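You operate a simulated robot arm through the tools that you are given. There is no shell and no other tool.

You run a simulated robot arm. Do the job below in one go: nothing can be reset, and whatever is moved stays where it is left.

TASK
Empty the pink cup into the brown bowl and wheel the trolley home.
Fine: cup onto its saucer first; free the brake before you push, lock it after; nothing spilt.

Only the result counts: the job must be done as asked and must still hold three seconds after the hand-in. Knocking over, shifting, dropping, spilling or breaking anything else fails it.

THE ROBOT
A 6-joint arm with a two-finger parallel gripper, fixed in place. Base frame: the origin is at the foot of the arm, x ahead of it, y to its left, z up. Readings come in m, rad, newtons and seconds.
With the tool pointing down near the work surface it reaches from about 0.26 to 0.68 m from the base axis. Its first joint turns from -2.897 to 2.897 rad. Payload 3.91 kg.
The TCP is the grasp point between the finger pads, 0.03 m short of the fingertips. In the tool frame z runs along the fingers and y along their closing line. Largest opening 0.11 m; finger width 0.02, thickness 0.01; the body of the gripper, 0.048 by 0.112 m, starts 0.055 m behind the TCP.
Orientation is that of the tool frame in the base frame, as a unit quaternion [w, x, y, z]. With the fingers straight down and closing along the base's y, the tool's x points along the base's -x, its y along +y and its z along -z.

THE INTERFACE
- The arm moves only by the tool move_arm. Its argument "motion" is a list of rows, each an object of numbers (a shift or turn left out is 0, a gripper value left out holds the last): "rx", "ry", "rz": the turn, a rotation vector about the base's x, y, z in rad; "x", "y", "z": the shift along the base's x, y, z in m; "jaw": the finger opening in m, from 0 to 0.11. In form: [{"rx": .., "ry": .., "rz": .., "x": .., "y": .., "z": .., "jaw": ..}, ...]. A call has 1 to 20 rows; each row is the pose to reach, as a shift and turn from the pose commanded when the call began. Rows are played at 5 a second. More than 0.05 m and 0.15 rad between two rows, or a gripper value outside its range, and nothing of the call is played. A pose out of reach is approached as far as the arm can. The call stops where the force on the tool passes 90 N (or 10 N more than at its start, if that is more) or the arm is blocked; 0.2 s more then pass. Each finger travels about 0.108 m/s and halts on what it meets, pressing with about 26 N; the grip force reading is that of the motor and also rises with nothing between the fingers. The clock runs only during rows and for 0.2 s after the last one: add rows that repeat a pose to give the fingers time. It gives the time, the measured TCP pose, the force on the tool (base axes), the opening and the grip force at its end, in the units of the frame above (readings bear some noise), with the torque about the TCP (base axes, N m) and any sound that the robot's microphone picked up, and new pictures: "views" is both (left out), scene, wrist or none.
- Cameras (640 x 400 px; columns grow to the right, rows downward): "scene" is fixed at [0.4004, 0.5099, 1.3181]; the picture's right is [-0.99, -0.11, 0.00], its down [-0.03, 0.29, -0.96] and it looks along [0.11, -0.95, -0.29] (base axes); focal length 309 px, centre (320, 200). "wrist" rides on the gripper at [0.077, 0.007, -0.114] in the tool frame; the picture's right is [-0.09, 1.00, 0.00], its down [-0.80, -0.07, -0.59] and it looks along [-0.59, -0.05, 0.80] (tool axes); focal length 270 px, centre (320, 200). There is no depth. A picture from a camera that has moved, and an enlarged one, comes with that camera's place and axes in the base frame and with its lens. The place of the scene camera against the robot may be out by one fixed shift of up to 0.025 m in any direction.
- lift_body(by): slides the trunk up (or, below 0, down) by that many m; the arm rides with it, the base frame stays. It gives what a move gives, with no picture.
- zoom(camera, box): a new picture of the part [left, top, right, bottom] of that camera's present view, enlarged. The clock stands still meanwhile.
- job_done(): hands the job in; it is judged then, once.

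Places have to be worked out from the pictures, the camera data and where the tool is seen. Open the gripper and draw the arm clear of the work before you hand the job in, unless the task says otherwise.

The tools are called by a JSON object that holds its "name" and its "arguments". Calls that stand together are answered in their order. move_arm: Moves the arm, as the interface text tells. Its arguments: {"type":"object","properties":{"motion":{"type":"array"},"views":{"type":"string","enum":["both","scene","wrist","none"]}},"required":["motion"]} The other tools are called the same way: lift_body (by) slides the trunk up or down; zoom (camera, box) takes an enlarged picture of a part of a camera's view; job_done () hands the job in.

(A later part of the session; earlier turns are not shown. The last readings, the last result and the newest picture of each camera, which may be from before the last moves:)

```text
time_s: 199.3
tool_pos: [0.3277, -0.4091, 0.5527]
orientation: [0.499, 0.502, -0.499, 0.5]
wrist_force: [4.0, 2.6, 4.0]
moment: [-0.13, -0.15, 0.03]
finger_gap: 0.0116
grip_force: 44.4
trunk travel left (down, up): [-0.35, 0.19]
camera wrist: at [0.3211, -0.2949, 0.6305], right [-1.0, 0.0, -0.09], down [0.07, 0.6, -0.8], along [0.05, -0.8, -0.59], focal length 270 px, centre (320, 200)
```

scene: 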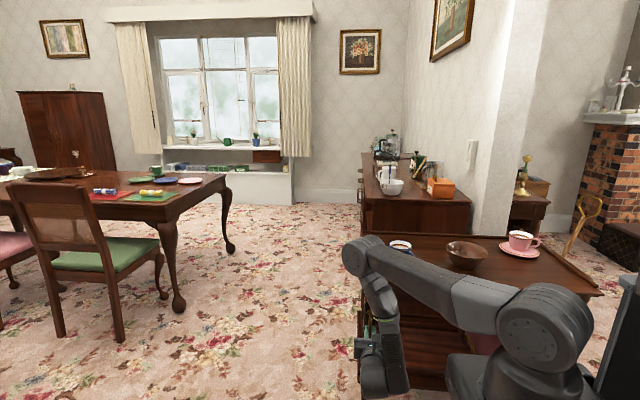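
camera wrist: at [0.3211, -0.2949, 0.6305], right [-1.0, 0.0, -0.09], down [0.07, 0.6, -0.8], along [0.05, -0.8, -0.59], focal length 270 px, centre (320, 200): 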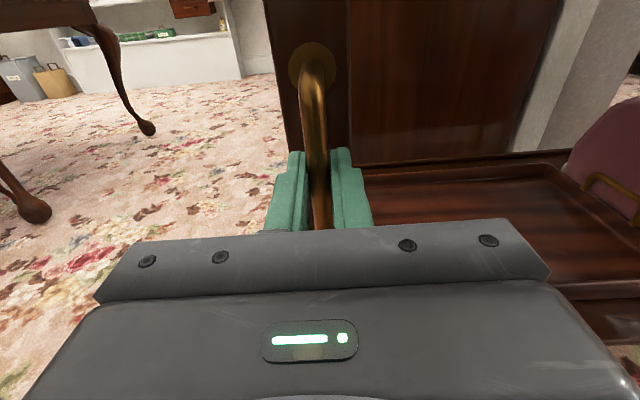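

Still nothing at 0.39 m. I continue in cautious portions, keeping an eye on reach.

{"name": "move_arm", "arguments": {"motion": [{"x": -0.001}, {"x": -0.003}, {"x": -0.006}, {"x": -0.01}, {"x": -0.014}, {"x": -0.018}, {"x": -0.022}, {"x": -0.026}, {"x": -0.029}, {"x": -0.031}, {"x": -0.032}, {"x": -0.032}], "views": "both"}}

```text
time_s: 201.9
tool_pos: [0.2954, -0.4086, 0.5535]
orientation: [0.5, 0.501, -0.499, 0.5]
wrist_force: [5.9, -7.2, 7.9]
moment: [-0.48, -0.06, 0.09]
finger_gap: 0.0118
grip_force: 44.7
trunk travel left (down, up): [-0.35, 0.19]
camera wrist: at [0.2889, -0.2949, 0.6304], right [-1.0, 0.0, -0.09], down [0.07, 0.59, -0.8], along [0.05, -0.8, -0.59], focal length 270 px, centre (320, 200)
```

scene: 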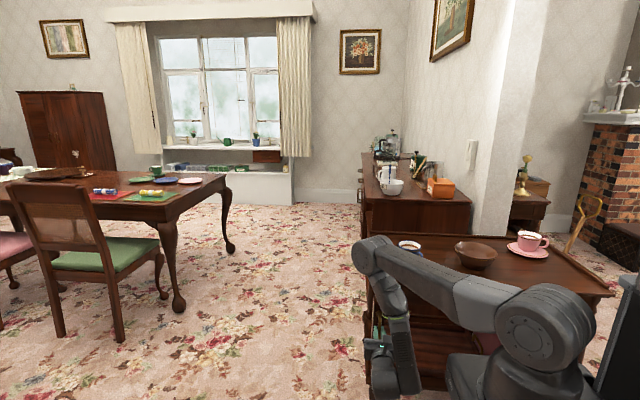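
wrist: 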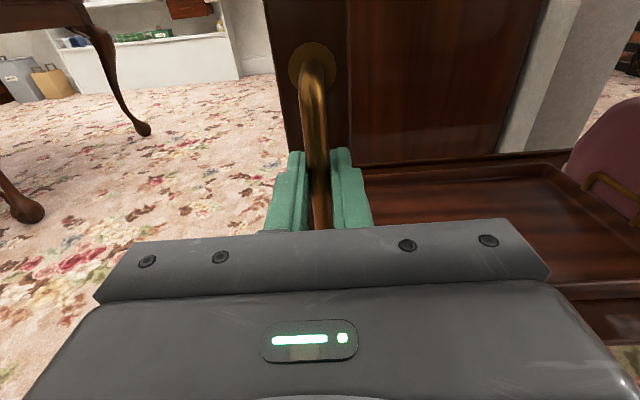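

Still free at 0.43 m. I go on in small portions.

{"name": "move_arm", "arguments": {"motion": [{"x": -0.001}, {"x": -0.003}, {"x": -0.006}, {"x": -0.01}, {"x": -0.014}, {"x": -0.018}, {"x": -0.022}, {"x": -0.025}, {"x": -0.027}, {"x": -0.028}, {"x": -0.028}], "views": "both"}}

{"name": "zoom", "arguments": {"camera": "scene", "box": [480, 180, 640, 300]}}

```text
time_s: 204.3
tool_pos: [0.2742, -0.4094, 0.5511]
orientation: [0.496, 0.503, -0.496, 0.505]
wrist_force: [80.4, -10.0, 1.3]
moment: [0.36, 0.12, 0.58]
finger_gap: 0.0118
grip_force: 45.1
trunk travel left (down, up): [-0.35, 0.19]
camera wrist: at [0.2659, -0.2948, 0.6302], right [-1.0, -0.02, -0.09], down [0.06, 0.59, -0.8], along [0.07, -0.8, -0.59], focal length 270 px, centre (320, 200)
```

scene: 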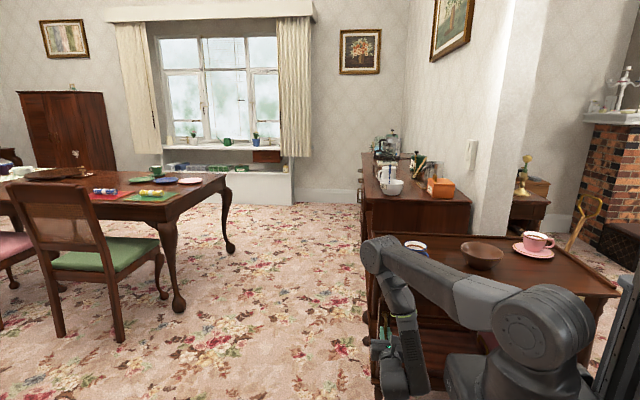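
wrist: 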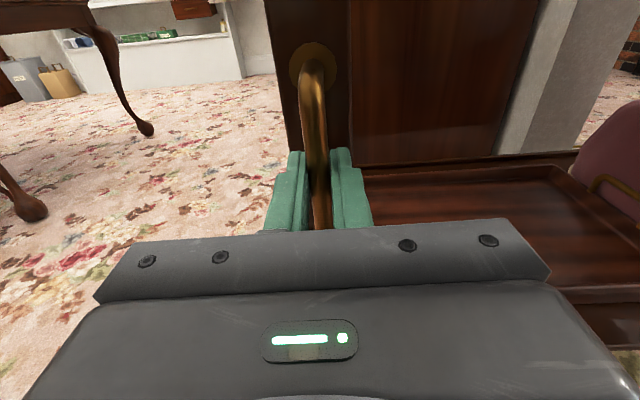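

```text
3.33 times, centred on (560, 240) of scene
camera zoom: at [0.4004, 0.5099, 1.3181], right [-0.99, -0.11, 0.0], down [-0.03, 0.29, -0.96], along [0.11, -0.95, -0.29], focal length 1031 px, centre (-480, 67)
```

zoom: 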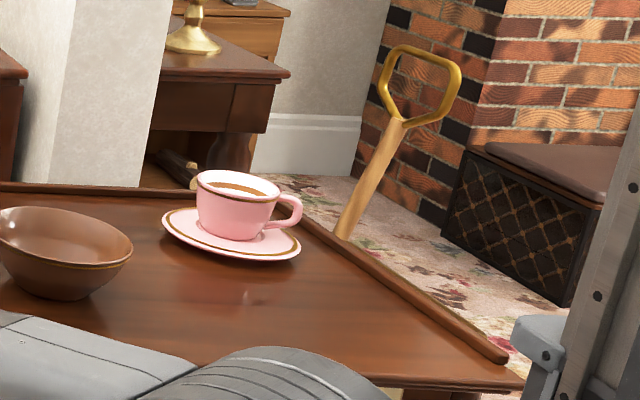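

A firm stop at x = 0.274: 80 N, exactly about 0.45 m of travel, and the sweeper has not moved. That should be home. I relax the load while keeping the trolley against the stop.

{"name": "move_arm", "arguments": {"motion": [{"x": 0.002}, {"x": 0.004}, {"x": 0.005}, {"x": 0.005}], "views": "wrist"}}

```text
time_s: 205.3
tool_pos: [0.2754, -0.4094, 0.5525]
orientation: [0.499, 0.502, -0.498, 0.501]
wrist_force: [46.0, -6.0, 8.0]
moment: [-1.11, -0.11, 0.45]
finger_gap: 0.0118
grip_force: 45.0
trunk travel left (down, up): [-0.35, 0.19]
camera wrist: at [0.2676, -0.2948, 0.6304], right [-1.0, -0.01, -0.09], down [0.07, 0.6, -0.8], along [0.06, -0.8, -0.59], focal length 270 px, centre (320, 200)
```

wrist: 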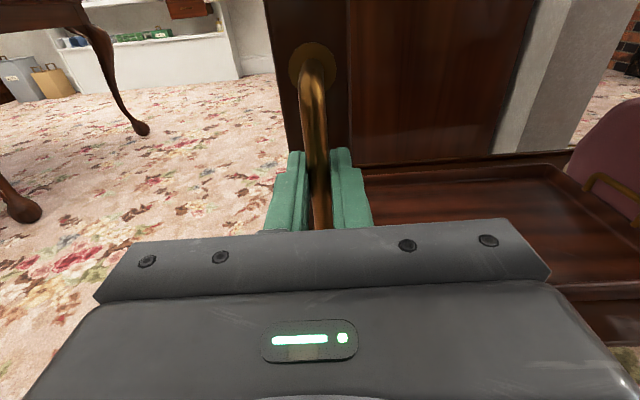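

There is still 46 N of pull, so I ease off a bit more.

{"name": "move_arm", "arguments": {"motion": [{"x": 0.002}, {"x": 0.0035}, {"x": 0.0035}], "views": "wrist"}}

```text
time_s: 206.1
tool_pos: [0.275, -0.4087, 0.5526]
orientation: [0.501, 0.501, -0.5, 0.498]
wrist_force: [16.3, 4.0, 14.3]
moment: [-0.32, -0.14, 0.13]
finger_gap: 0.0117
grip_force: 45.2
trunk travel left (down, up): [-0.35, 0.19]
camera wrist: at [0.2687, -0.2948, 0.6305], right [-1.0, 0.0, -0.09], down [0.07, 0.6, -0.8], along [0.05, -0.8, -0.59], focal length 270 px, centre (320, 200)
```

wrist: 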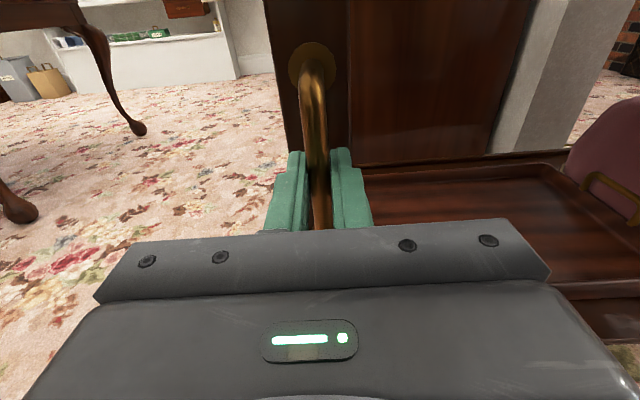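

The load is down to 16 N. I ease off the last bit and release the handle straight back.

{"name": "move_arm", "arguments": {"motion": [{"x": 0.0015}, {"x": 0.0015, "jaw": 0.012}, {"x": 0.0015, "jaw": 0.02}, {"x": 0.0015, "jaw": 0.035}, {"x": 0.0015, "jaw": 0.05}, {"x": 0.0015, "jaw": 0.055}, {"x": 0.0015, "y": 0.02, "jaw": 0.055}, {"x": 0.0015, "y": 0.05, "jaw": 0.055}, {"x": 0.0015, "y": 0.08, "jaw": 0.055}, {"x": 0.006, "y": 0.11, "jaw": 0.055}, {"x": 0.006, "y": 0.11, "jaw": 0.055}], "views": "both"}}

{"name": "zoom", "arguments": {"camera": "wrist", "box": [200, 20, 440, 230]}}

```text
time_s: 208.5
tool_pos: [0.2832, -0.2992, 0.5515]
orientation: [0.5, 0.501, -0.5, 0.499]
wrist_force: [-0.2, -0.1, 0.1]
moment: [0.01, 0.02, 0.02]
finger_gap: 0.0549
grip_force: 0.2
trunk travel left (down, up): [-0.35, 0.19]
camera wrist: at [0.276, -0.1844, 0.6294], right [-1.0, 0.0, -0.09], down [0.07, 0.59, -0.8], along [0.05, -0.8, -0.59], focal length 270 px, centre (320, 200)
```

scene: 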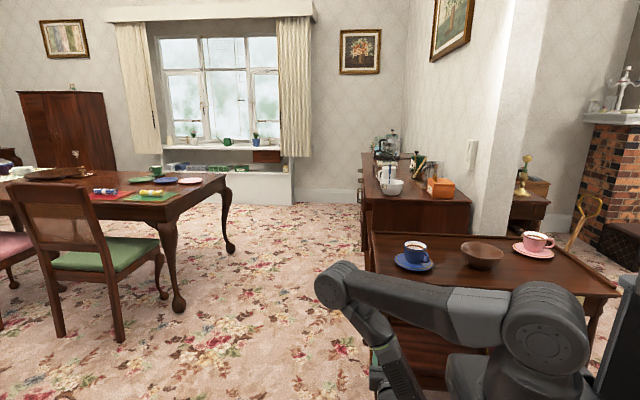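
wrist: 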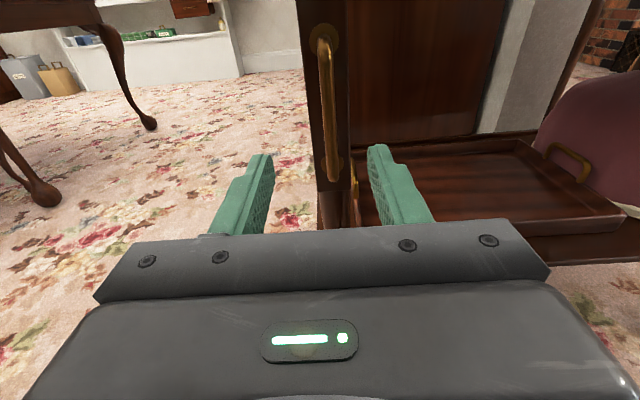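

```text
1.90 times, centred on (320, 125) of wrist
camera zoom: at [0.276, -0.1844, 0.6294], right [-1.0, 0.0, -0.09], down [0.07, 0.59, -0.8], along [0.05, -0.8, -0.59], focal length 515 px, centre (320, 343)
```

zoom: 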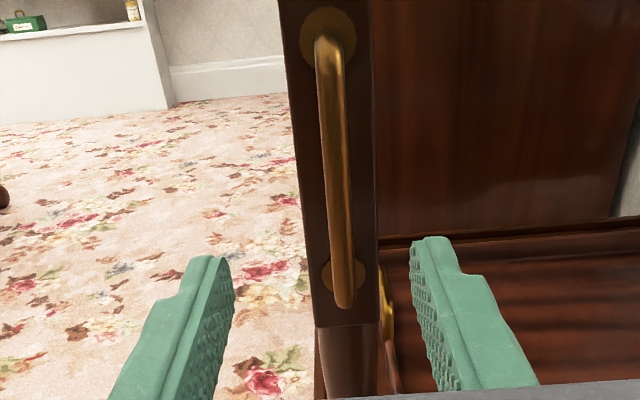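

The trolley stayed home with the handle at x 0.2745, and everything on it stands undisturbed. Now for the brake: I raise the arm before reorienting the tool to point straight down.

{"name": "move_arm", "arguments": {"motion": [{"z": 0.045}, {"z": 0.09}, {"z": 0.135}, {"z": 0.18}, {"z": 0.225}, {"z": 0.27}, {"z": 0.315}, {"z": 0.36}, {"z": 0.405, "jaw": 0.03}, {"z": 0.45, "jaw": 0.0}, {"z": 0.49, "x": -0.01, "jaw": 0.0}, {"z": 0.52, "x": -0.03, "y": -0.02, "jaw": 0.0}, {"z": 0.54, "x": -0.05, "y": -0.05, "jaw": 0.0}, {"z": 0.55, "x": -0.06, "y": -0.08, "jaw": 0.0}, {"z": 0.55, "x": -0.06, "y": -0.08, "jaw": 0.0}], "views": "scene"}}

```text
time_s: 211.7
tool_pos: [0.2227, -0.3822, 1.1033]
orientation: [0.5, 0.501, -0.499, 0.5]
wrist_force: [-0.1, -0.2, -1.0]
moment: [-0.01, 0.04, 0.05]
finger_gap: 0.0001
grip_force: 26.0
trunk travel left (down, up): [-0.35, 0.19]
```

scene: 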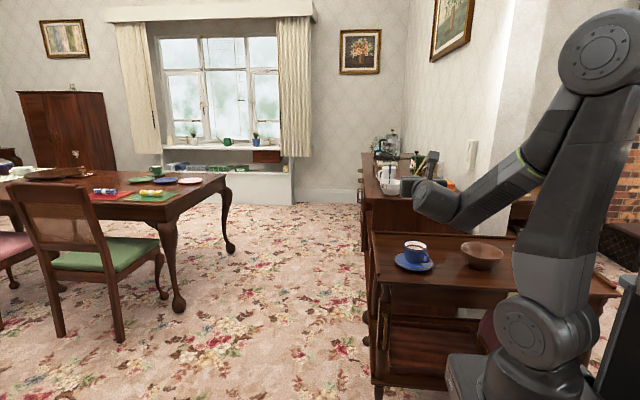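

Now I turn the tool through the -x side, first half.

{"name": "move_arm", "arguments": {"motion": [{"ry": -0.1, "rz": -0.1}, {"ry": -0.2, "rz": -0.2}, {"ry": -0.3, "rz": -0.3}, {"ry": -0.4, "rz": -0.4}, {"ry": -0.5, "rz": -0.5}, {"ry": -0.6, "rz": -0.6}, {"ry": -0.7, "rz": -0.7}, {"ry": -0.8, "rz": -0.8}, {"ry": -0.9, "rz": -0.9}, {"ry": -1.0, "rz": -1.0}, {"ry": -1.1, "rz": -1.1}, {"ry": -1.1, "rz": -1.1}], "views": "scene"}}

```text
time_s: 214.3
tool_pos: [0.2228, -0.3798, 1.1029]
orientation: [-0.356, 0.14, 0.853, -0.356]
wrist_force: [-0.1, -0.2, -0.6]
moment: [-0.01, 0.01, -0.05]
finger_gap: 0.0002
grip_force: 25.9
trunk travel left (down, up): [-0.35, 0.19]
```

scene: 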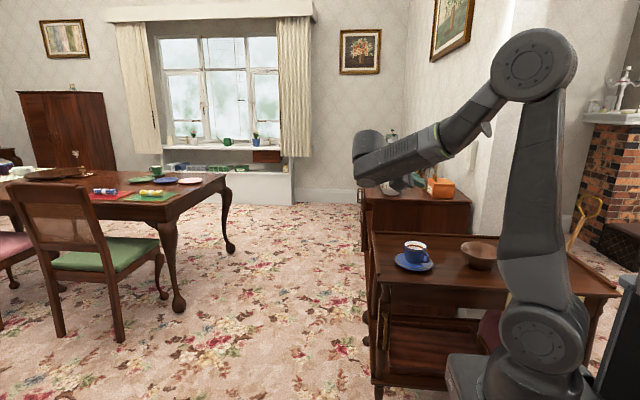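

The second half of the turn, moving towards the lever's new place near x = -0.21 at the same time.

{"name": "move_arm", "arguments": {"motion": [{"ry": -0.1, "rz": -0.1, "x": -0.02}, {"ry": -0.2, "rz": -0.2, "x": -0.04}, {"ry": -0.3, "rz": -0.3, "x": -0.06}, {"ry": -0.4, "rz": -0.4, "x": -0.08}, {"ry": -0.5, "rz": -0.5, "x": -0.1}, {"ry": -0.6, "rz": -0.6, "x": -0.12}, {"ry": -0.7, "rz": -0.7, "x": -0.15}, {"ry": -0.8, "rz": -0.8, "x": -0.18}, {"ry": -0.9, "rz": -0.9, "x": -0.21}, {"ry": -1.0, "rz": -1.0, "x": -0.24}, {"ry": -1.1, "rz": -1.1, "x": -0.27}, {"ry": -1.12, "rz": -1.122, "x": -0.3}, {"ry": -1.12, "rz": -1.122, "x": -0.34}, {"ry": -1.12, "rz": -1.122, "x": -0.38}, {"ry": -1.12, "rz": -1.122, "x": -0.41}, {"ry": -1.12, "rz": -1.122, "x": -0.41}], "views": "both"}}

```text
time_s: 217.7
tool_pos: [-0.1888, -0.3815, 1.1027]
orientation: [-0.001, 0.706, 0.708, 0.0]
wrist_force: [-0.3, 0.0, -0.4]
moment: [0.05, -0.01, -0.02]
finger_gap: 0.0
grip_force: 26.0
trunk travel left (down, up): [-0.35, 0.19]
camera wrist: at [-0.181, -0.3045, 1.2184], right [1.0, -0.09, 0.0], down [-0.07, -0.8, 0.59], along [-0.05, -0.59, -0.8], focal length 270 px, centre (320, 200)
```

scene: 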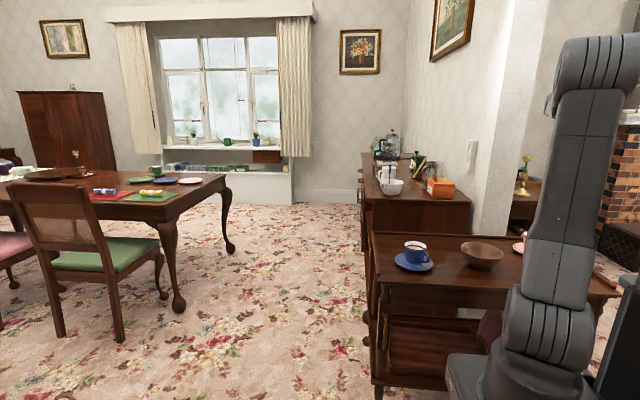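
wrist: 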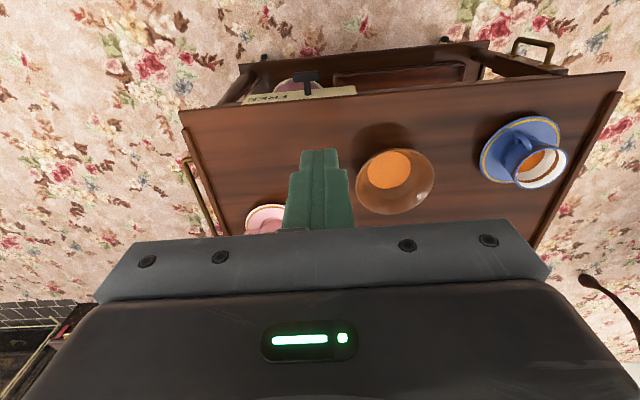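

I can see the lever beyond the front edge. I descend in front of the trolley to view it close up.

{"name": "move_arm", "arguments": {"motion": [{"y": 0.015, "z": -0.04}, {"y": 0.025, "z": -0.08}, {"y": 0.025, "z": -0.125}, {"y": 0.025, "z": -0.17}, {"y": 0.025, "z": -0.215}, {"y": 0.025, "z": -0.26}, {"y": 0.025, "z": -0.3}, {"y": 0.025, "z": -0.33}, {"y": 0.025, "z": -0.33}], "views": "both"}}

{"name": "zoom", "arguments": {"camera": "wrist", "box": [220, 60, 420, 220]}}

```text
time_s: 219.7
tool_pos: [-0.1854, -0.3538, 0.7728]
orientation: [-0.001, 0.707, 0.708, -0.001]
wrist_force: [-0.3, -0.1, -0.2]
moment: [-0.01, 0.01, -0.02]
finger_gap: 0.0002
grip_force: 26.0
trunk travel left (down, up): [-0.35, 0.19]
camera wrist: at [-0.1792, -0.277, 0.8875], right [1.0, -0.09, 0.0], down [-0.07, -0.8, 0.59], along [-0.05, -0.59, -0.8], focal length 270 px, centre (320, 200)
```

scene: 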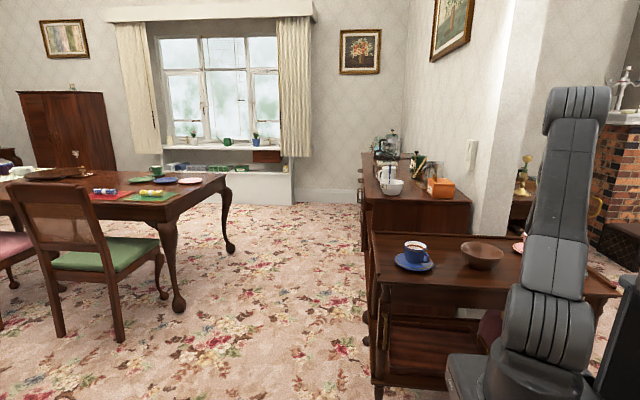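
wrist: 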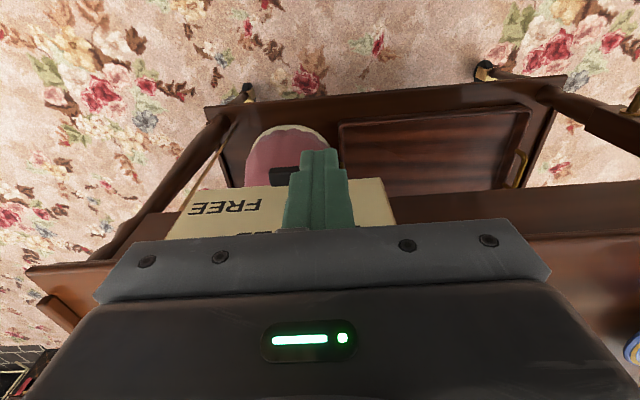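

```text
2.50 times, centred on (320, 140) of wrist
camera zoom: at [-0.1792, -0.277, 0.8875], right [1.0, -0.09, 0.0], down [-0.07, -0.8, 0.59], along [-0.05, -0.59, -0.8], focal length 676 px, centre (320, 350)
```

zoom: 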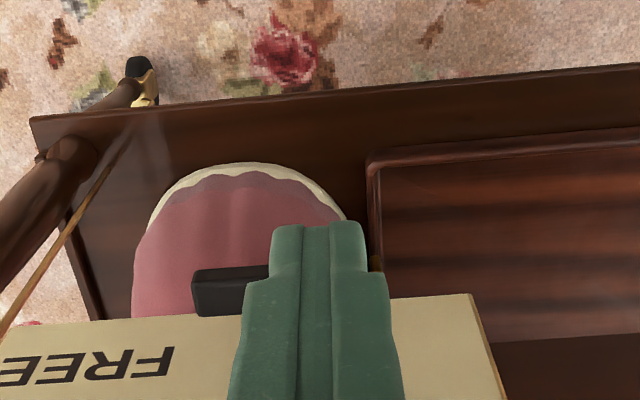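

The bar's -x end is at x -0.240, so its shaft is at x -0.2135, and it spans y -0.405 to -0.426. I place the closed fingertips above its +x arm.

{"name": "move_arm", "arguments": {"motion": [{"x": -0.005, "y": -0.03}, {"x": -0.0095, "y": -0.05}, {"x": -0.0095, "y": -0.06, "z": -0.02}, {"x": -0.0095, "y": -0.06, "z": -0.045}, {"x": -0.0095, "y": -0.06, "z": -0.065}, {"x": -0.0095, "y": -0.06, "z": -0.075}, {"x": -0.0095, "y": -0.06, "z": -0.075}], "views": "wrist"}}

{"name": "zoom", "arguments": {"camera": "wrist", "box": [220, 80, 420, 230]}}

```text
time_s: 221.3
tool_pos: [-0.1971, -0.4139, 0.6973]
orientation: [-0.001, 0.707, 0.707, -0.001]
wrist_force: [0.4, 0.3, -0.6]
moment: [-0.01, -0.01, -0.02]
finger_gap: 0.0
grip_force: 25.7
trunk travel left (down, up): [-0.35, 0.19]
camera wrist: at [-0.1903, -0.3369, 0.8124], right [1.0, -0.09, 0.0], down [-0.07, -0.8, 0.59], along [-0.05, -0.59, -0.8], focal length 270 px, centre (320, 200)
```

wrist: 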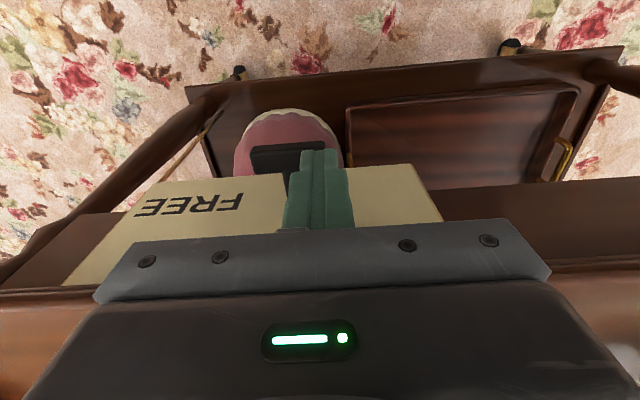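

```text
2.67 times, centred on (320, 155) of wrist
camera zoom: at [-0.1903, -0.3369, 0.8124], right [1.0, -0.09, 0.0], down [-0.07, -0.8, 0.59], along [-0.05, -0.59, -0.8], focal length 721 px, centre (320, 320)
```

zoom: 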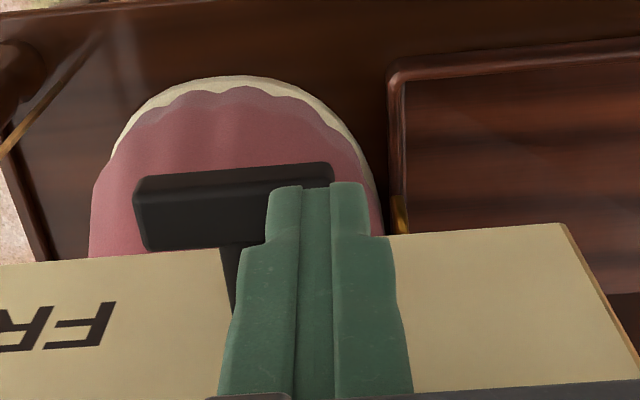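

The fingertips sit right above the +x arm with their -x face just beside the shaft line. I sweep straight down slowly.

{"name": "move_arm", "arguments": {"motion": [{"z": -0.004}, {"z": -0.008}, {"z": -0.012}, {"z": -0.016}, {"z": -0.02}, {"z": -0.024}, {"z": -0.024}], "views": "wrist"}}

{"name": "zoom", "arguments": {"camera": "wrist", "box": [220, 80, 420, 230]}}

```text
time_s: 222.9
tool_pos: [-0.1971, -0.4157, 0.6814]
orientation: [0.001, 0.707, 0.707, -0.007]
wrist_force: [4.9, 3.8, 80.4]
moment: [-2.25, -1.0, 0.22]
finger_gap: 0.0
grip_force: 25.8
trunk travel left (down, up): [-0.35, 0.19]
camera wrist: at [-0.1901, -0.3369, 0.7948], right [1.0, -0.09, -0.01], down [-0.06, -0.79, 0.61], along [-0.06, -0.6, -0.8], focal length 270 px, centre (320, 200)
```

wrist: 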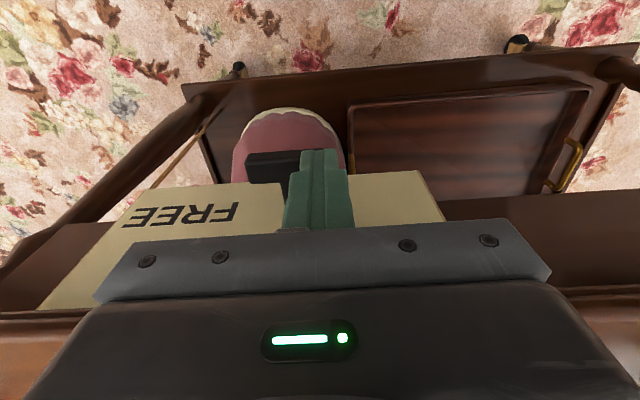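

```text
2.67 times, centred on (320, 155) of wrist
camera zoom: at [-0.1901, -0.3369, 0.7948], right [1.0, -0.09, -0.01], down [-0.06, -0.79, 0.61], along [-0.06, -0.6, -0.8], focal length 721 px, centre (320, 320)
```

zoom: 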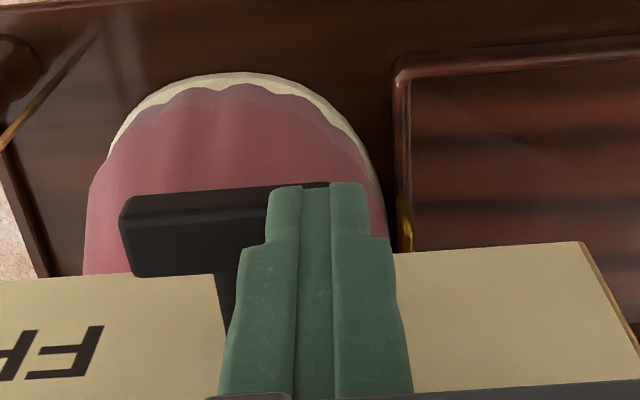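

At 80 N it does not turn. The fingertip's corner is too close to the shaft and probably presses on it. I lift off, shift 7 mm to +x and slightly outward, and try again.

{"name": "move_arm", "arguments": {"motion": [{"z": 0.01}, {"z": 0.024}, {"z": 0.024, "x": 0.007, "y": 0.004}, {"z": 0.024, "x": 0.007, "y": 0.004}], "views": "wrist"}}

{"name": "zoom", "arguments": {"camera": "wrist", "box": [220, 80, 420, 230]}}

```text
time_s: 223.9
tool_pos: [-0.1908, -0.4105, 0.697]
orientation: [-0.001, 0.707, 0.707, 0.0]
wrist_force: [0.1, 0.0, 1.1]
moment: [0.01, -0.02, -0.01]
finger_gap: 0.0
grip_force: 26.0
trunk travel left (down, up): [-0.35, 0.19]
camera wrist: at [-0.1833, -0.3332, 0.8128], right [1.0, -0.09, 0.0], down [-0.07, -0.8, 0.59], along [-0.05, -0.59, -0.8], focal length 270 px, centre (320, 200)
```

wrist: 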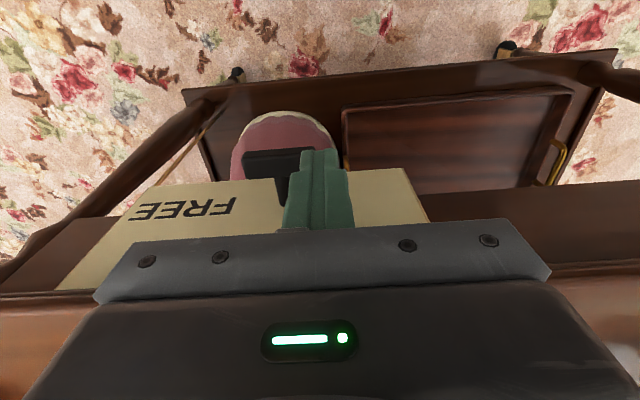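

```text
2.67 times, centred on (320, 155) of wrist
camera zoom: at [-0.1833, -0.3332, 0.8128], right [1.0, -0.09, 0.0], down [-0.07, -0.8, 0.59], along [-0.05, -0.59, -0.8], focal length 721 px, centre (320, 320)
```

zoom: 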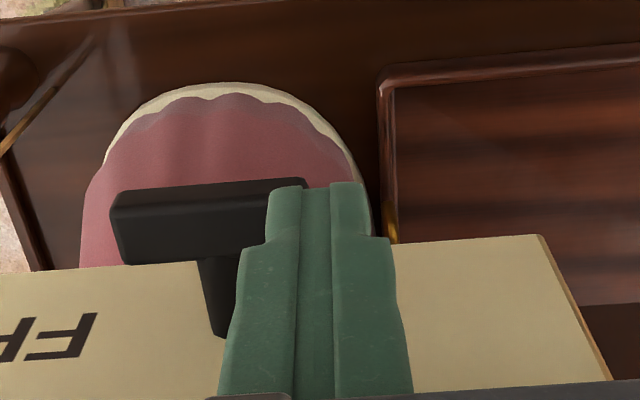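

Now the shaft is clearly free of the finger and only the arm's outer end is under it. I press down again slowly.

{"name": "move_arm", "arguments": {"motion": [{"z": -0.005}, {"z": -0.01}, {"z": -0.013}, {"z": -0.016}, {"z": -0.019}, {"z": -0.022}, {"z": -0.022}], "views": "wrist"}}

{"name": "zoom", "arguments": {"camera": "wrist", "box": [220, 80, 420, 230]}}

```text
time_s: 225.5
tool_pos: [-0.1909, -0.4112, 0.6802]
orientation: [0.002, 0.706, 0.708, -0.006]
wrist_force: [-3.4, 4.0, 67.5]
moment: [-2.17, -1.33, -0.08]
finger_gap: 0.0
grip_force: 26.0
trunk travel left (down, up): [-0.35, 0.19]
camera wrist: at [-0.183, -0.3326, 0.795], right [1.0, -0.09, -0.01], down [-0.07, -0.79, 0.6], along [-0.06, -0.6, -0.8], focal length 270 px, centre (320, 200)
```

wrist: 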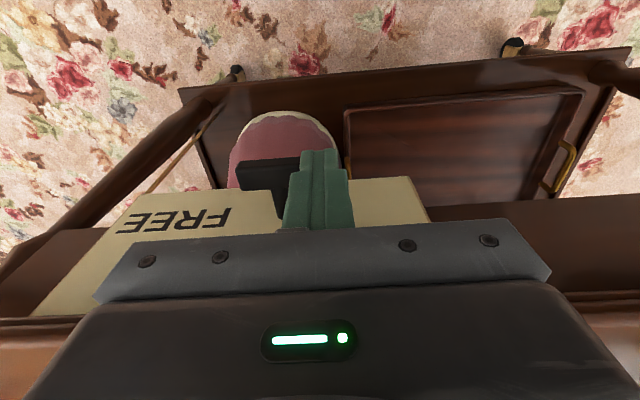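

```text
2.67 times, centred on (320, 155) of wrist
camera zoom: at [-0.183, -0.3326, 0.795], right [1.0, -0.09, -0.01], down [-0.07, -0.79, 0.6], along [-0.06, -0.6, -0.8], focal length 721 px, centre (320, 320)
```

zoom: 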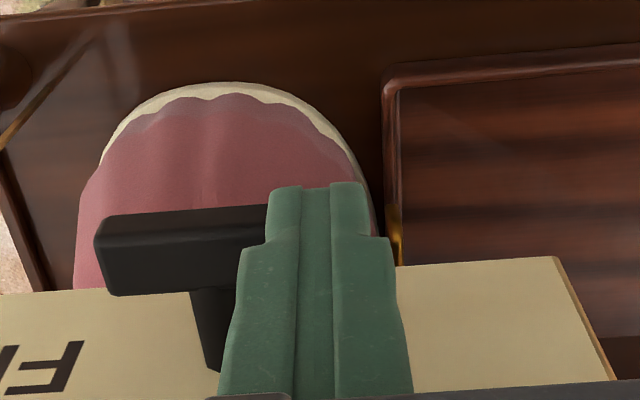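

The torque readings show the contact is at y about -0.443, so the gripper body is resting on the trolley's front edge rather than the lever. I lift off and tilt the tool so the body leans outward.

{"name": "move_arm", "arguments": {"motion": [{"z": 0.012}, {"z": 0.03}, {"z": 0.05, "y": 0.01}, {"z": 0.05, "y": 0.02, "rx": -0.1}, {"z": 0.05, "y": 0.02, "rx": -0.2}, {"z": 0.05, "y": 0.02, "rx": -0.3}, {"z": 0.05, "y": 0.02, "rx": -0.4}, {"z": 0.05, "y": 0.02, "rx": -0.5}, {"z": 0.05, "y": 0.02, "rx": -0.5}], "views": "both"}}

{"name": "zoom", "arguments": {"camera": "wrist", "box": [220, 60, 420, 220]}}

```text
time_s: 227.5
tool_pos: [-0.1899, -0.3914, 0.7247]
orientation: [0.174, 0.685, 0.685, -0.176]
wrist_force: [-0.3, 0.2, 0.3]
moment: [-0.02, -0.02, 0.0]
finger_gap: 0.0
grip_force: 26.3
trunk travel left (down, up): [-0.35, 0.19]
camera wrist: at [-0.1831, -0.2679, 0.7896], right [1.0, -0.08, 0.04], down [-0.07, -0.42, 0.91], along [-0.05, -0.91, -0.42], focal length 270 px, centre (320, 200)
```

scene: 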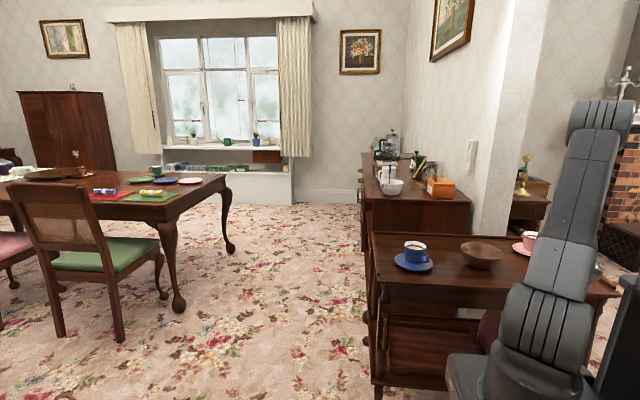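
wrist: 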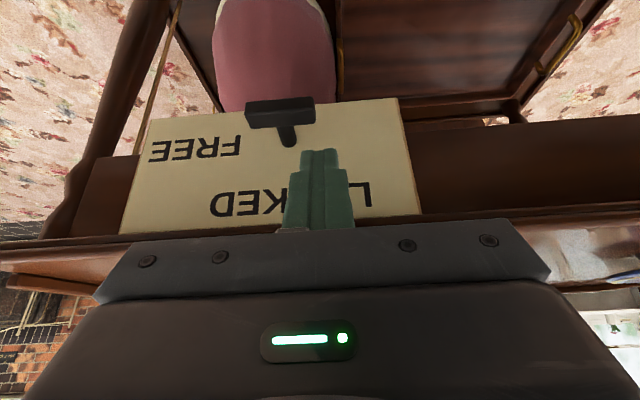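

```text
2.50 times, centred on (320, 140) of wrist
camera zoom: at [-0.1831, -0.2679, 0.7896], right [1.0, -0.08, 0.04], down [-0.07, -0.42, 0.91], along [-0.05, -0.91, -0.42], focal length 676 px, centre (320, 350)
```

zoom: 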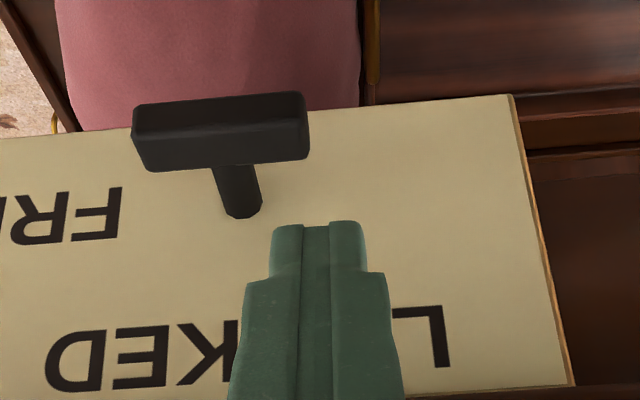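

Now the view is clear: the bar is level and the finger is above its +x arm, free of the trolley edge. I line up and press down slowly.

{"name": "move_arm", "arguments": {"motion": [{"x": -0.0056, "y": -0.012}, {"x": -0.0056, "y": -0.012, "z": -0.012}, {"x": -0.0056, "y": -0.012, "z": -0.022}, {"x": -0.0056, "y": -0.012, "z": -0.028}, {"x": -0.0056, "y": -0.012, "z": -0.033}, {"x": -0.0056, "y": -0.012, "z": -0.038}, {"x": -0.0056, "y": -0.012, "z": -0.042}, {"x": -0.0056, "y": -0.012, "z": -0.042}], "views": "wrist"}}

{"name": "zoom", "arguments": {"camera": "wrist", "box": [220, 60, 420, 220]}}

```text
time_s: 229.3
tool_pos: [-0.1967, -0.4016, 0.6832]
orientation: [0.174, 0.685, 0.686, -0.175]
wrist_force: [-0.1, 0.8, -0.4]
moment: [-0.01, -0.01, 0.02]
finger_gap: 0.0
grip_force: 26.2
trunk travel left (down, up): [-0.35, 0.19]
camera wrist: at [-0.1893, -0.28, 0.7479], right [1.0, -0.08, 0.04], down [-0.07, -0.42, 0.91], along [-0.05, -0.91, -0.42], focal length 270 px, centre (320, 200)
```

wrist: 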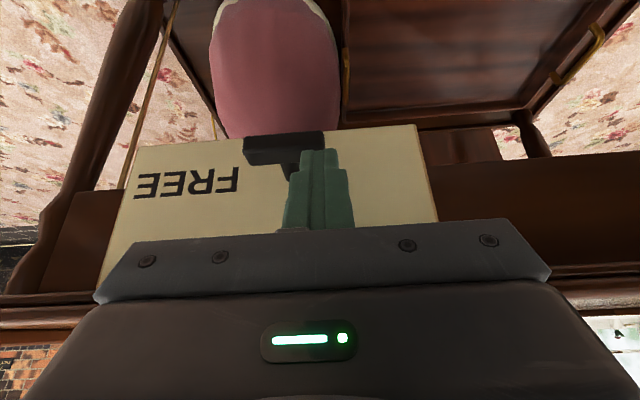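

```text
2.50 times, centred on (320, 140) of wrist
camera zoom: at [-0.1893, -0.28, 0.7479], right [1.0, -0.08, 0.04], down [-0.07, -0.42, 0.91], along [-0.05, -0.91, -0.42], focal length 676 px, centre (320, 350)
```

zoom: 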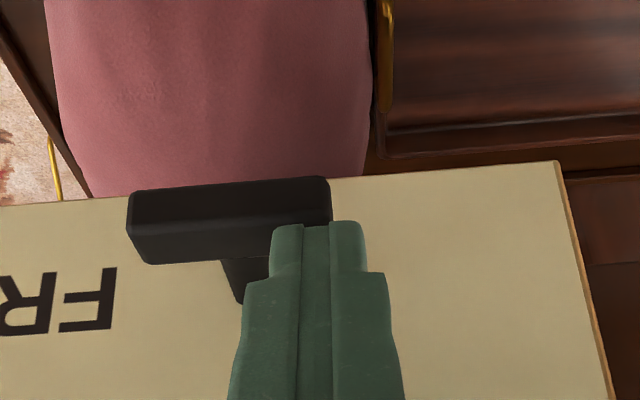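

There is no contact yet; the finger is just above the arm. I continue down.

{"name": "move_arm", "arguments": {"motion": [{"z": -0.004}, {"z": -0.008}, {"z": -0.012}, {"z": -0.016}, {"z": -0.016}], "views": "wrist"}}

{"name": "zoom", "arguments": {"camera": "wrist", "box": [220, 60, 420, 220]}}

```text
time_s: 230.5
tool_pos: [-0.1949, -0.4012, 0.6684]
orientation: [0.174, 0.685, 0.685, -0.175]
wrist_force: [5.1, 2.0, 0.3]
moment: [0.07, -0.18, 0.1]
finger_gap: 0.0
grip_force: 26.1
trunk travel left (down, up): [-0.35, 0.19]
camera wrist: at [-0.1884, -0.279, 0.7314], right [1.0, -0.08, 0.04], down [-0.07, -0.42, 0.91], along [-0.05, -0.9, -0.42], focal length 270 px, centre (320, 200)
```

wrist: 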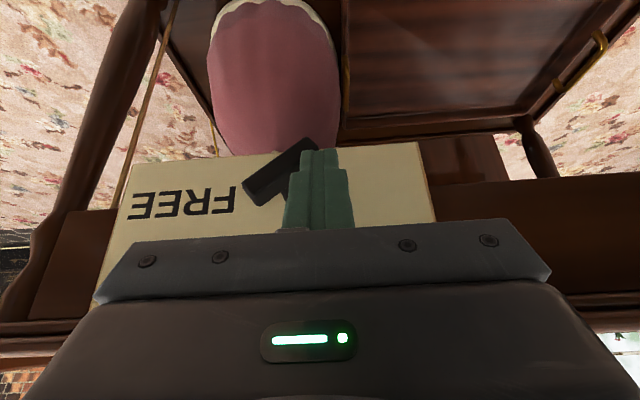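

```text
2.50 times, centred on (320, 140) of wrist
camera zoom: at [-0.1884, -0.279, 0.7314], right [1.0, -0.08, 0.04], down [-0.07, -0.42, 0.91], along [-0.05, -0.9, -0.42], focal length 676 px, centre (320, 350)
```

zoom: 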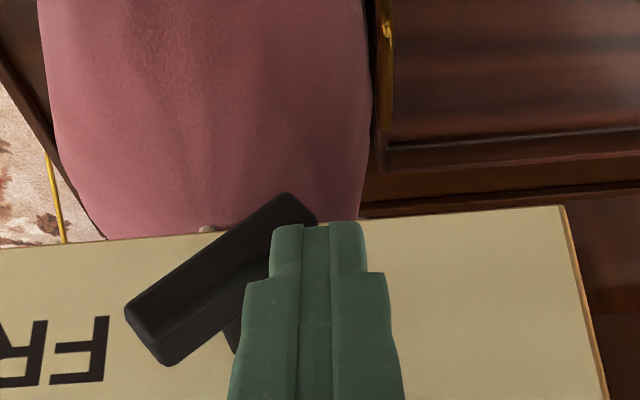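

The lever is turning the right way now, with light force. I continue the downward sweep.

{"name": "move_arm", "arguments": {"motion": [{"z": -0.004}, {"z": -0.008}, {"z": -0.012}, {"z": -0.015}, {"z": -0.015}], "views": "wrist"}}

{"name": "zoom", "arguments": {"camera": "wrist", "box": [220, 60, 420, 220]}}

```text
time_s: 231.7
tool_pos: [-0.1957, -0.4022, 0.6523]
orientation: [0.174, 0.685, 0.685, -0.175]
wrist_force: [-1.0, -0.1, -0.1]
moment: [0.01, 0.0, 0.02]
finger_gap: 0.0001
grip_force: 26.7
trunk travel left (down, up): [-0.35, 0.19]
camera wrist: at [-0.1891, -0.28, 0.717], right [1.0, -0.08, 0.04], down [-0.07, -0.42, 0.91], along [-0.05, -0.91, -0.42], focal length 270 px, centre (320, 200)
```

wrist: 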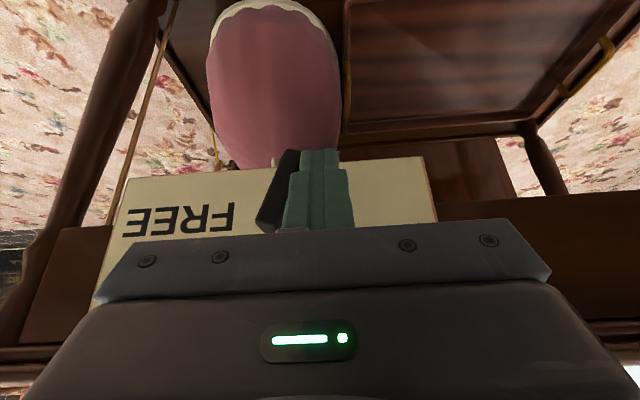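

```text
2.50 times, centred on (320, 140) of wrist
camera zoom: at [-0.1891, -0.28, 0.717], right [1.0, -0.08, 0.04], down [-0.07, -0.42, 0.91], along [-0.05, -0.91, -0.42], focal length 676 px, centre (320, 350)
```

zoom: 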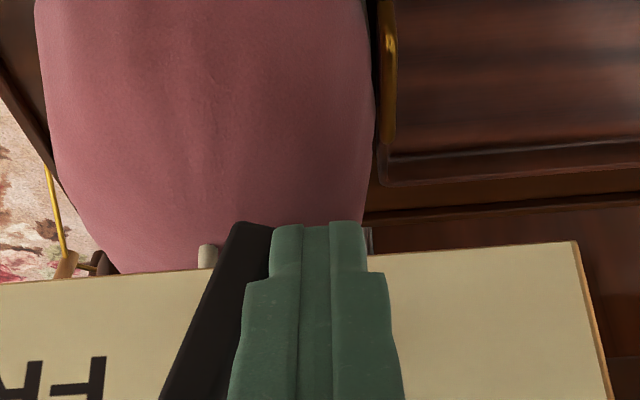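

The bar is about 20° short of upright. I push its lower end in -x until it meets the LOCKED stop.

{"name": "move_arm", "arguments": {"motion": [{"x": -0.002}, {"x": -0.004}, {"x": -0.006}, {"x": -0.008}, {"x": -0.008}], "views": "wrist"}}

{"name": "zoom", "arguments": {"camera": "wrist", "box": [220, 60, 420, 220]}}

```text
time_s: 232.9
tool_pos: [-0.2025, -0.4025, 0.6525]
orientation: [0.175, 0.684, 0.687, -0.174]
wrist_force: [8.7, -1.7, -0.7]
moment: [-0.01, -0.19, 0.14]
finger_gap: 0.0
grip_force: 25.5
trunk travel left (down, up): [-0.35, 0.19]
camera wrist: at [-0.1961, -0.2796, 0.7173], right [1.0, -0.08, 0.04], down [-0.07, -0.42, 0.91], along [-0.05, -0.91, -0.42], focal length 270 px, centre (320, 200)
```

wrist: 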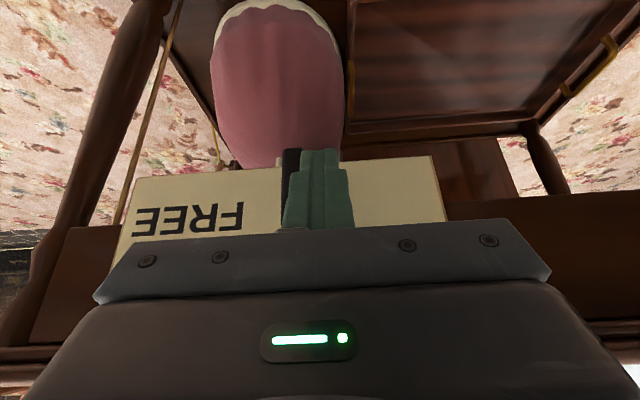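

```text
2.50 times, centred on (320, 140) of wrist
camera zoom: at [-0.1961, -0.2796, 0.7173], right [1.0, -0.08, 0.04], down [-0.07, -0.42, 0.91], along [-0.05, -0.91, -0.42], focal length 676 px, centre (320, 350)
```

zoom: 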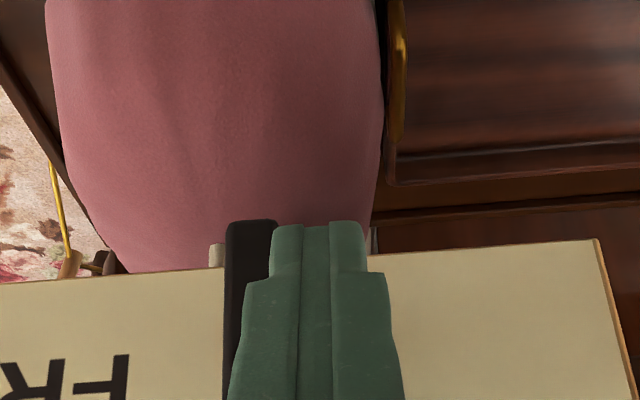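

The bar looks upright. I press 2 mm more to be sure it is at its stop.

{"name": "move_arm", "arguments": {"motion": [{"x": -0.001}, {"x": -0.0025}, {"x": -0.0025}], "views": "wrist"}}

{"name": "zoom", "arguments": {"camera": "wrist", "box": [220, 60, 420, 220]}}

```text
time_s: 233.7
tool_pos: [-0.2027, -0.4017, 0.6523]
orientation: [0.176, 0.684, 0.686, -0.174]
wrist_force: [34.6, 1.0, 1.9]
moment: [0.01, -0.4, 0.5]
finger_gap: 0.0001
grip_force: 25.8
trunk travel left (down, up): [-0.35, 0.19]
camera wrist: at [-0.1968, -0.2797, 0.7173], right [1.0, -0.07, 0.04], down [-0.07, -0.42, 0.91], along [-0.05, -0.9, -0.42], focal length 270 px, centre (320, 200)
```

wrist: 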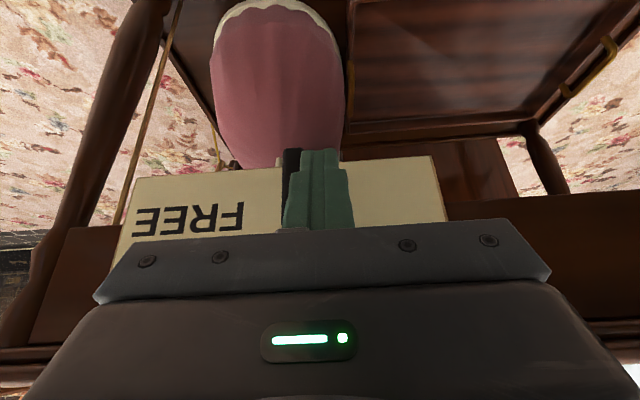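

```text
2.50 times, centred on (320, 140) of wrist
camera zoom: at [-0.1968, -0.2797, 0.7173], right [1.0, -0.07, 0.04], down [-0.07, -0.42, 0.91], along [-0.05, -0.9, -0.42], focal length 676 px, centre (320, 350)
```

zoom: 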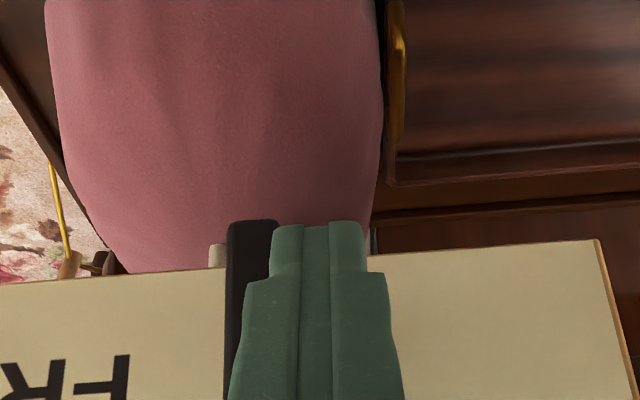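

It is hard against the LOCKED stop (35 N). I back away in +x, then outward and up, and check the lever.

{"name": "move_arm", "arguments": {"motion": [{"x": 0.006}, {"x": 0.016}, {"x": 0.02, "y": 0.02}, {"x": 0.02, "y": 0.05}, {"x": 0.02, "y": 0.075, "z": 0.03}, {"x": 0.02, "y": 0.085, "z": 0.07}, {"x": 0.02, "y": 0.085, "z": 0.11}, {"x": 0.02, "y": 0.085, "z": 0.11}], "views": "both"}}

{"name": "zoom", "arguments": {"camera": "wrist", "box": [180, 40, 420, 200]}}

```text
time_s: 235.5
tool_pos: [-0.1894, -0.32, 0.764]
orientation: [0.174, 0.685, 0.686, -0.175]
wrist_force: [-0.4, -0.3, 0.3]
moment: [-0.02, 0.03, -0.01]
finger_gap: 0.0
grip_force: 26.4
trunk travel left (down, up): [-0.35, 0.19]
camera wrist: at [-0.182, -0.1964, 0.8287], right [1.0, -0.08, 0.04], down [-0.07, -0.42, 0.91], along [-0.05, -0.91, -0.42], focal length 270 px, centre (320, 200)
```

scene: 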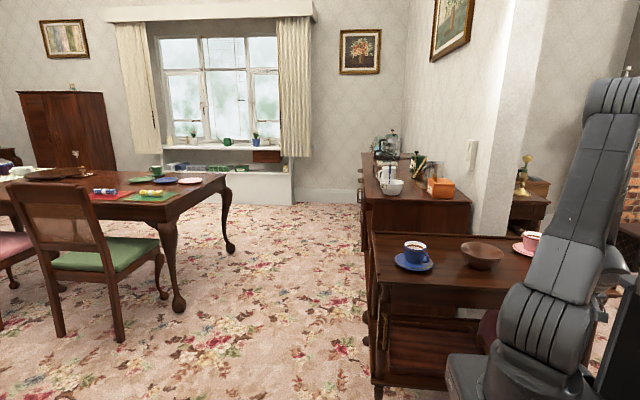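
wrist: 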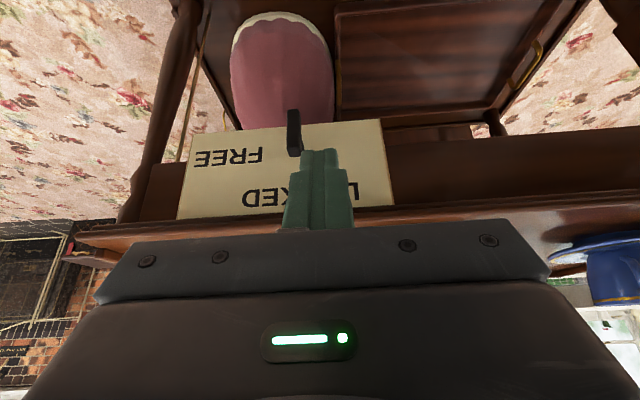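

```text
2.50 times, centred on (300, 120) of wrist
camera zoom: at [-0.182, -0.1964, 0.8287], right [1.0, -0.08, 0.04], down [-0.07, -0.42, 0.91], along [-0.05, -0.91, -0.42], focal length 676 px, centre (370, 400)
```

zoom: 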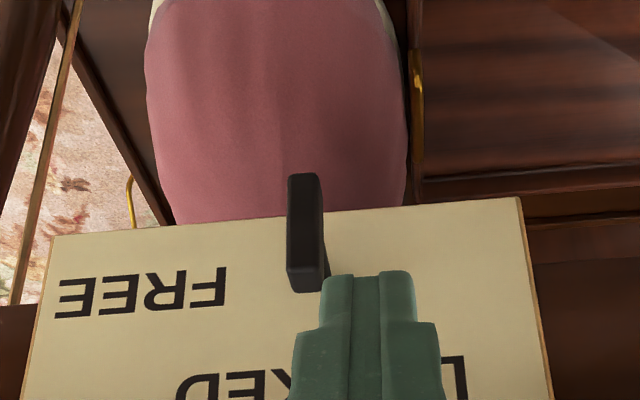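

The lever stands upright at LOCKED. I rise for a look from above at the whole trolley, the sweeper and the pier.

{"name": "move_arm", "arguments": {"motion": [{"z": 0.04, "rx": 0.05}, {"z": 0.085, "rx": 0.12}, {"z": 0.13, "rx": 0.19}, {"z": 0.175, "rx": 0.26}, {"z": 0.22, "rx": 0.33}, {"z": 0.265, "rx": 0.4}, {"z": 0.31, "rx": 0.47}, {"z": 0.34, "rx": 0.5}, {"z": 0.34, "rx": 0.5}], "views": "both"}}

{"name": "zoom", "arguments": {"camera": "wrist", "box": [120, 20, 440, 230]}}

{"name": "zoom", "arguments": {"camera": "scene", "box": [350, 200, 640, 400]}}

```text
time_s: 237.5
tool_pos: [-0.1877, -0.3177, 1.1021]
orientation: [-0.002, 0.707, 0.708, -0.001]
wrist_force: [-0.3, 0.1, 0.0]
moment: [0.01, 0.02, 0.02]
finger_gap: 0.0
grip_force: 26.1
trunk travel left (down, up): [-0.35, 0.19]
camera wrist: at [-0.1809, -0.2412, 1.2186], right [1.0, -0.09, 0.0], down [-0.07, -0.8, 0.59], along [-0.05, -0.59, -0.8], focal length 270 px, centre (320, 200)
```

scene: 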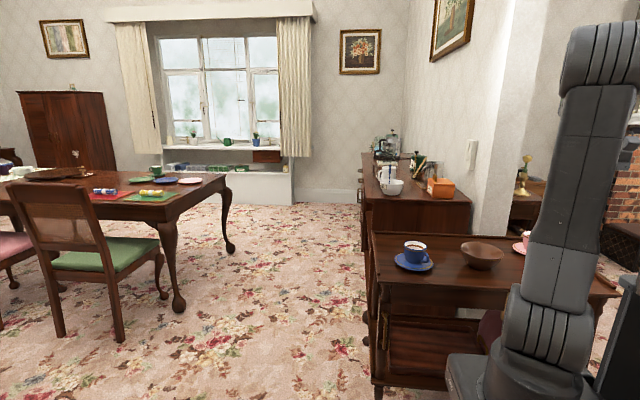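
wrist: 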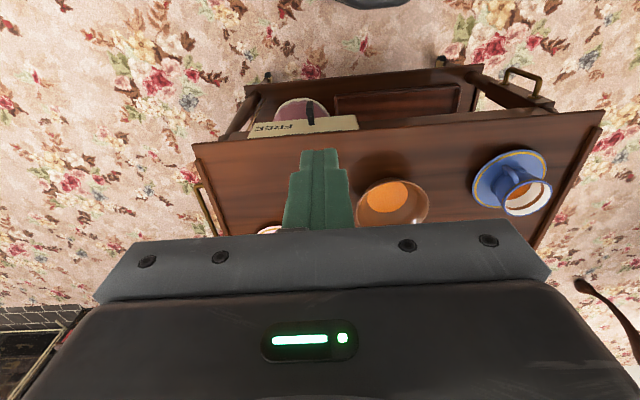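

```text
1.90 times, centred on (280, 125) of wrist
camera zoom: at [-0.1809, -0.2412, 1.2186], right [1.0, -0.09, 0.0], down [-0.07, -0.8, 0.59], along [-0.05, -0.59, -0.8], focal length 515 px, centre (396, 343)
```

zoom: 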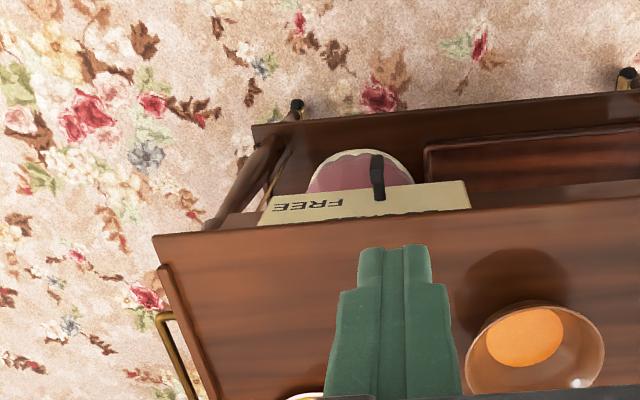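

```text
2.00 times, centred on (495, 300) of scene
camera zoom: at [0.4004, 0.5099, 1.3181], right [-0.99, -0.11, 0.0], down [-0.03, 0.29, -0.96], along [0.11, -0.95, -0.29], focal length 618 px, centre (-30, 0)
```

zoom: 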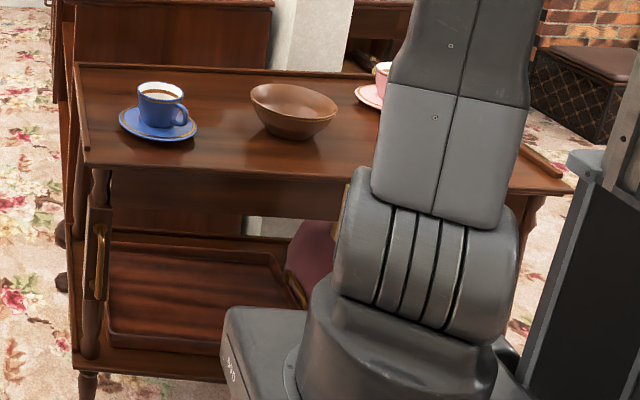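

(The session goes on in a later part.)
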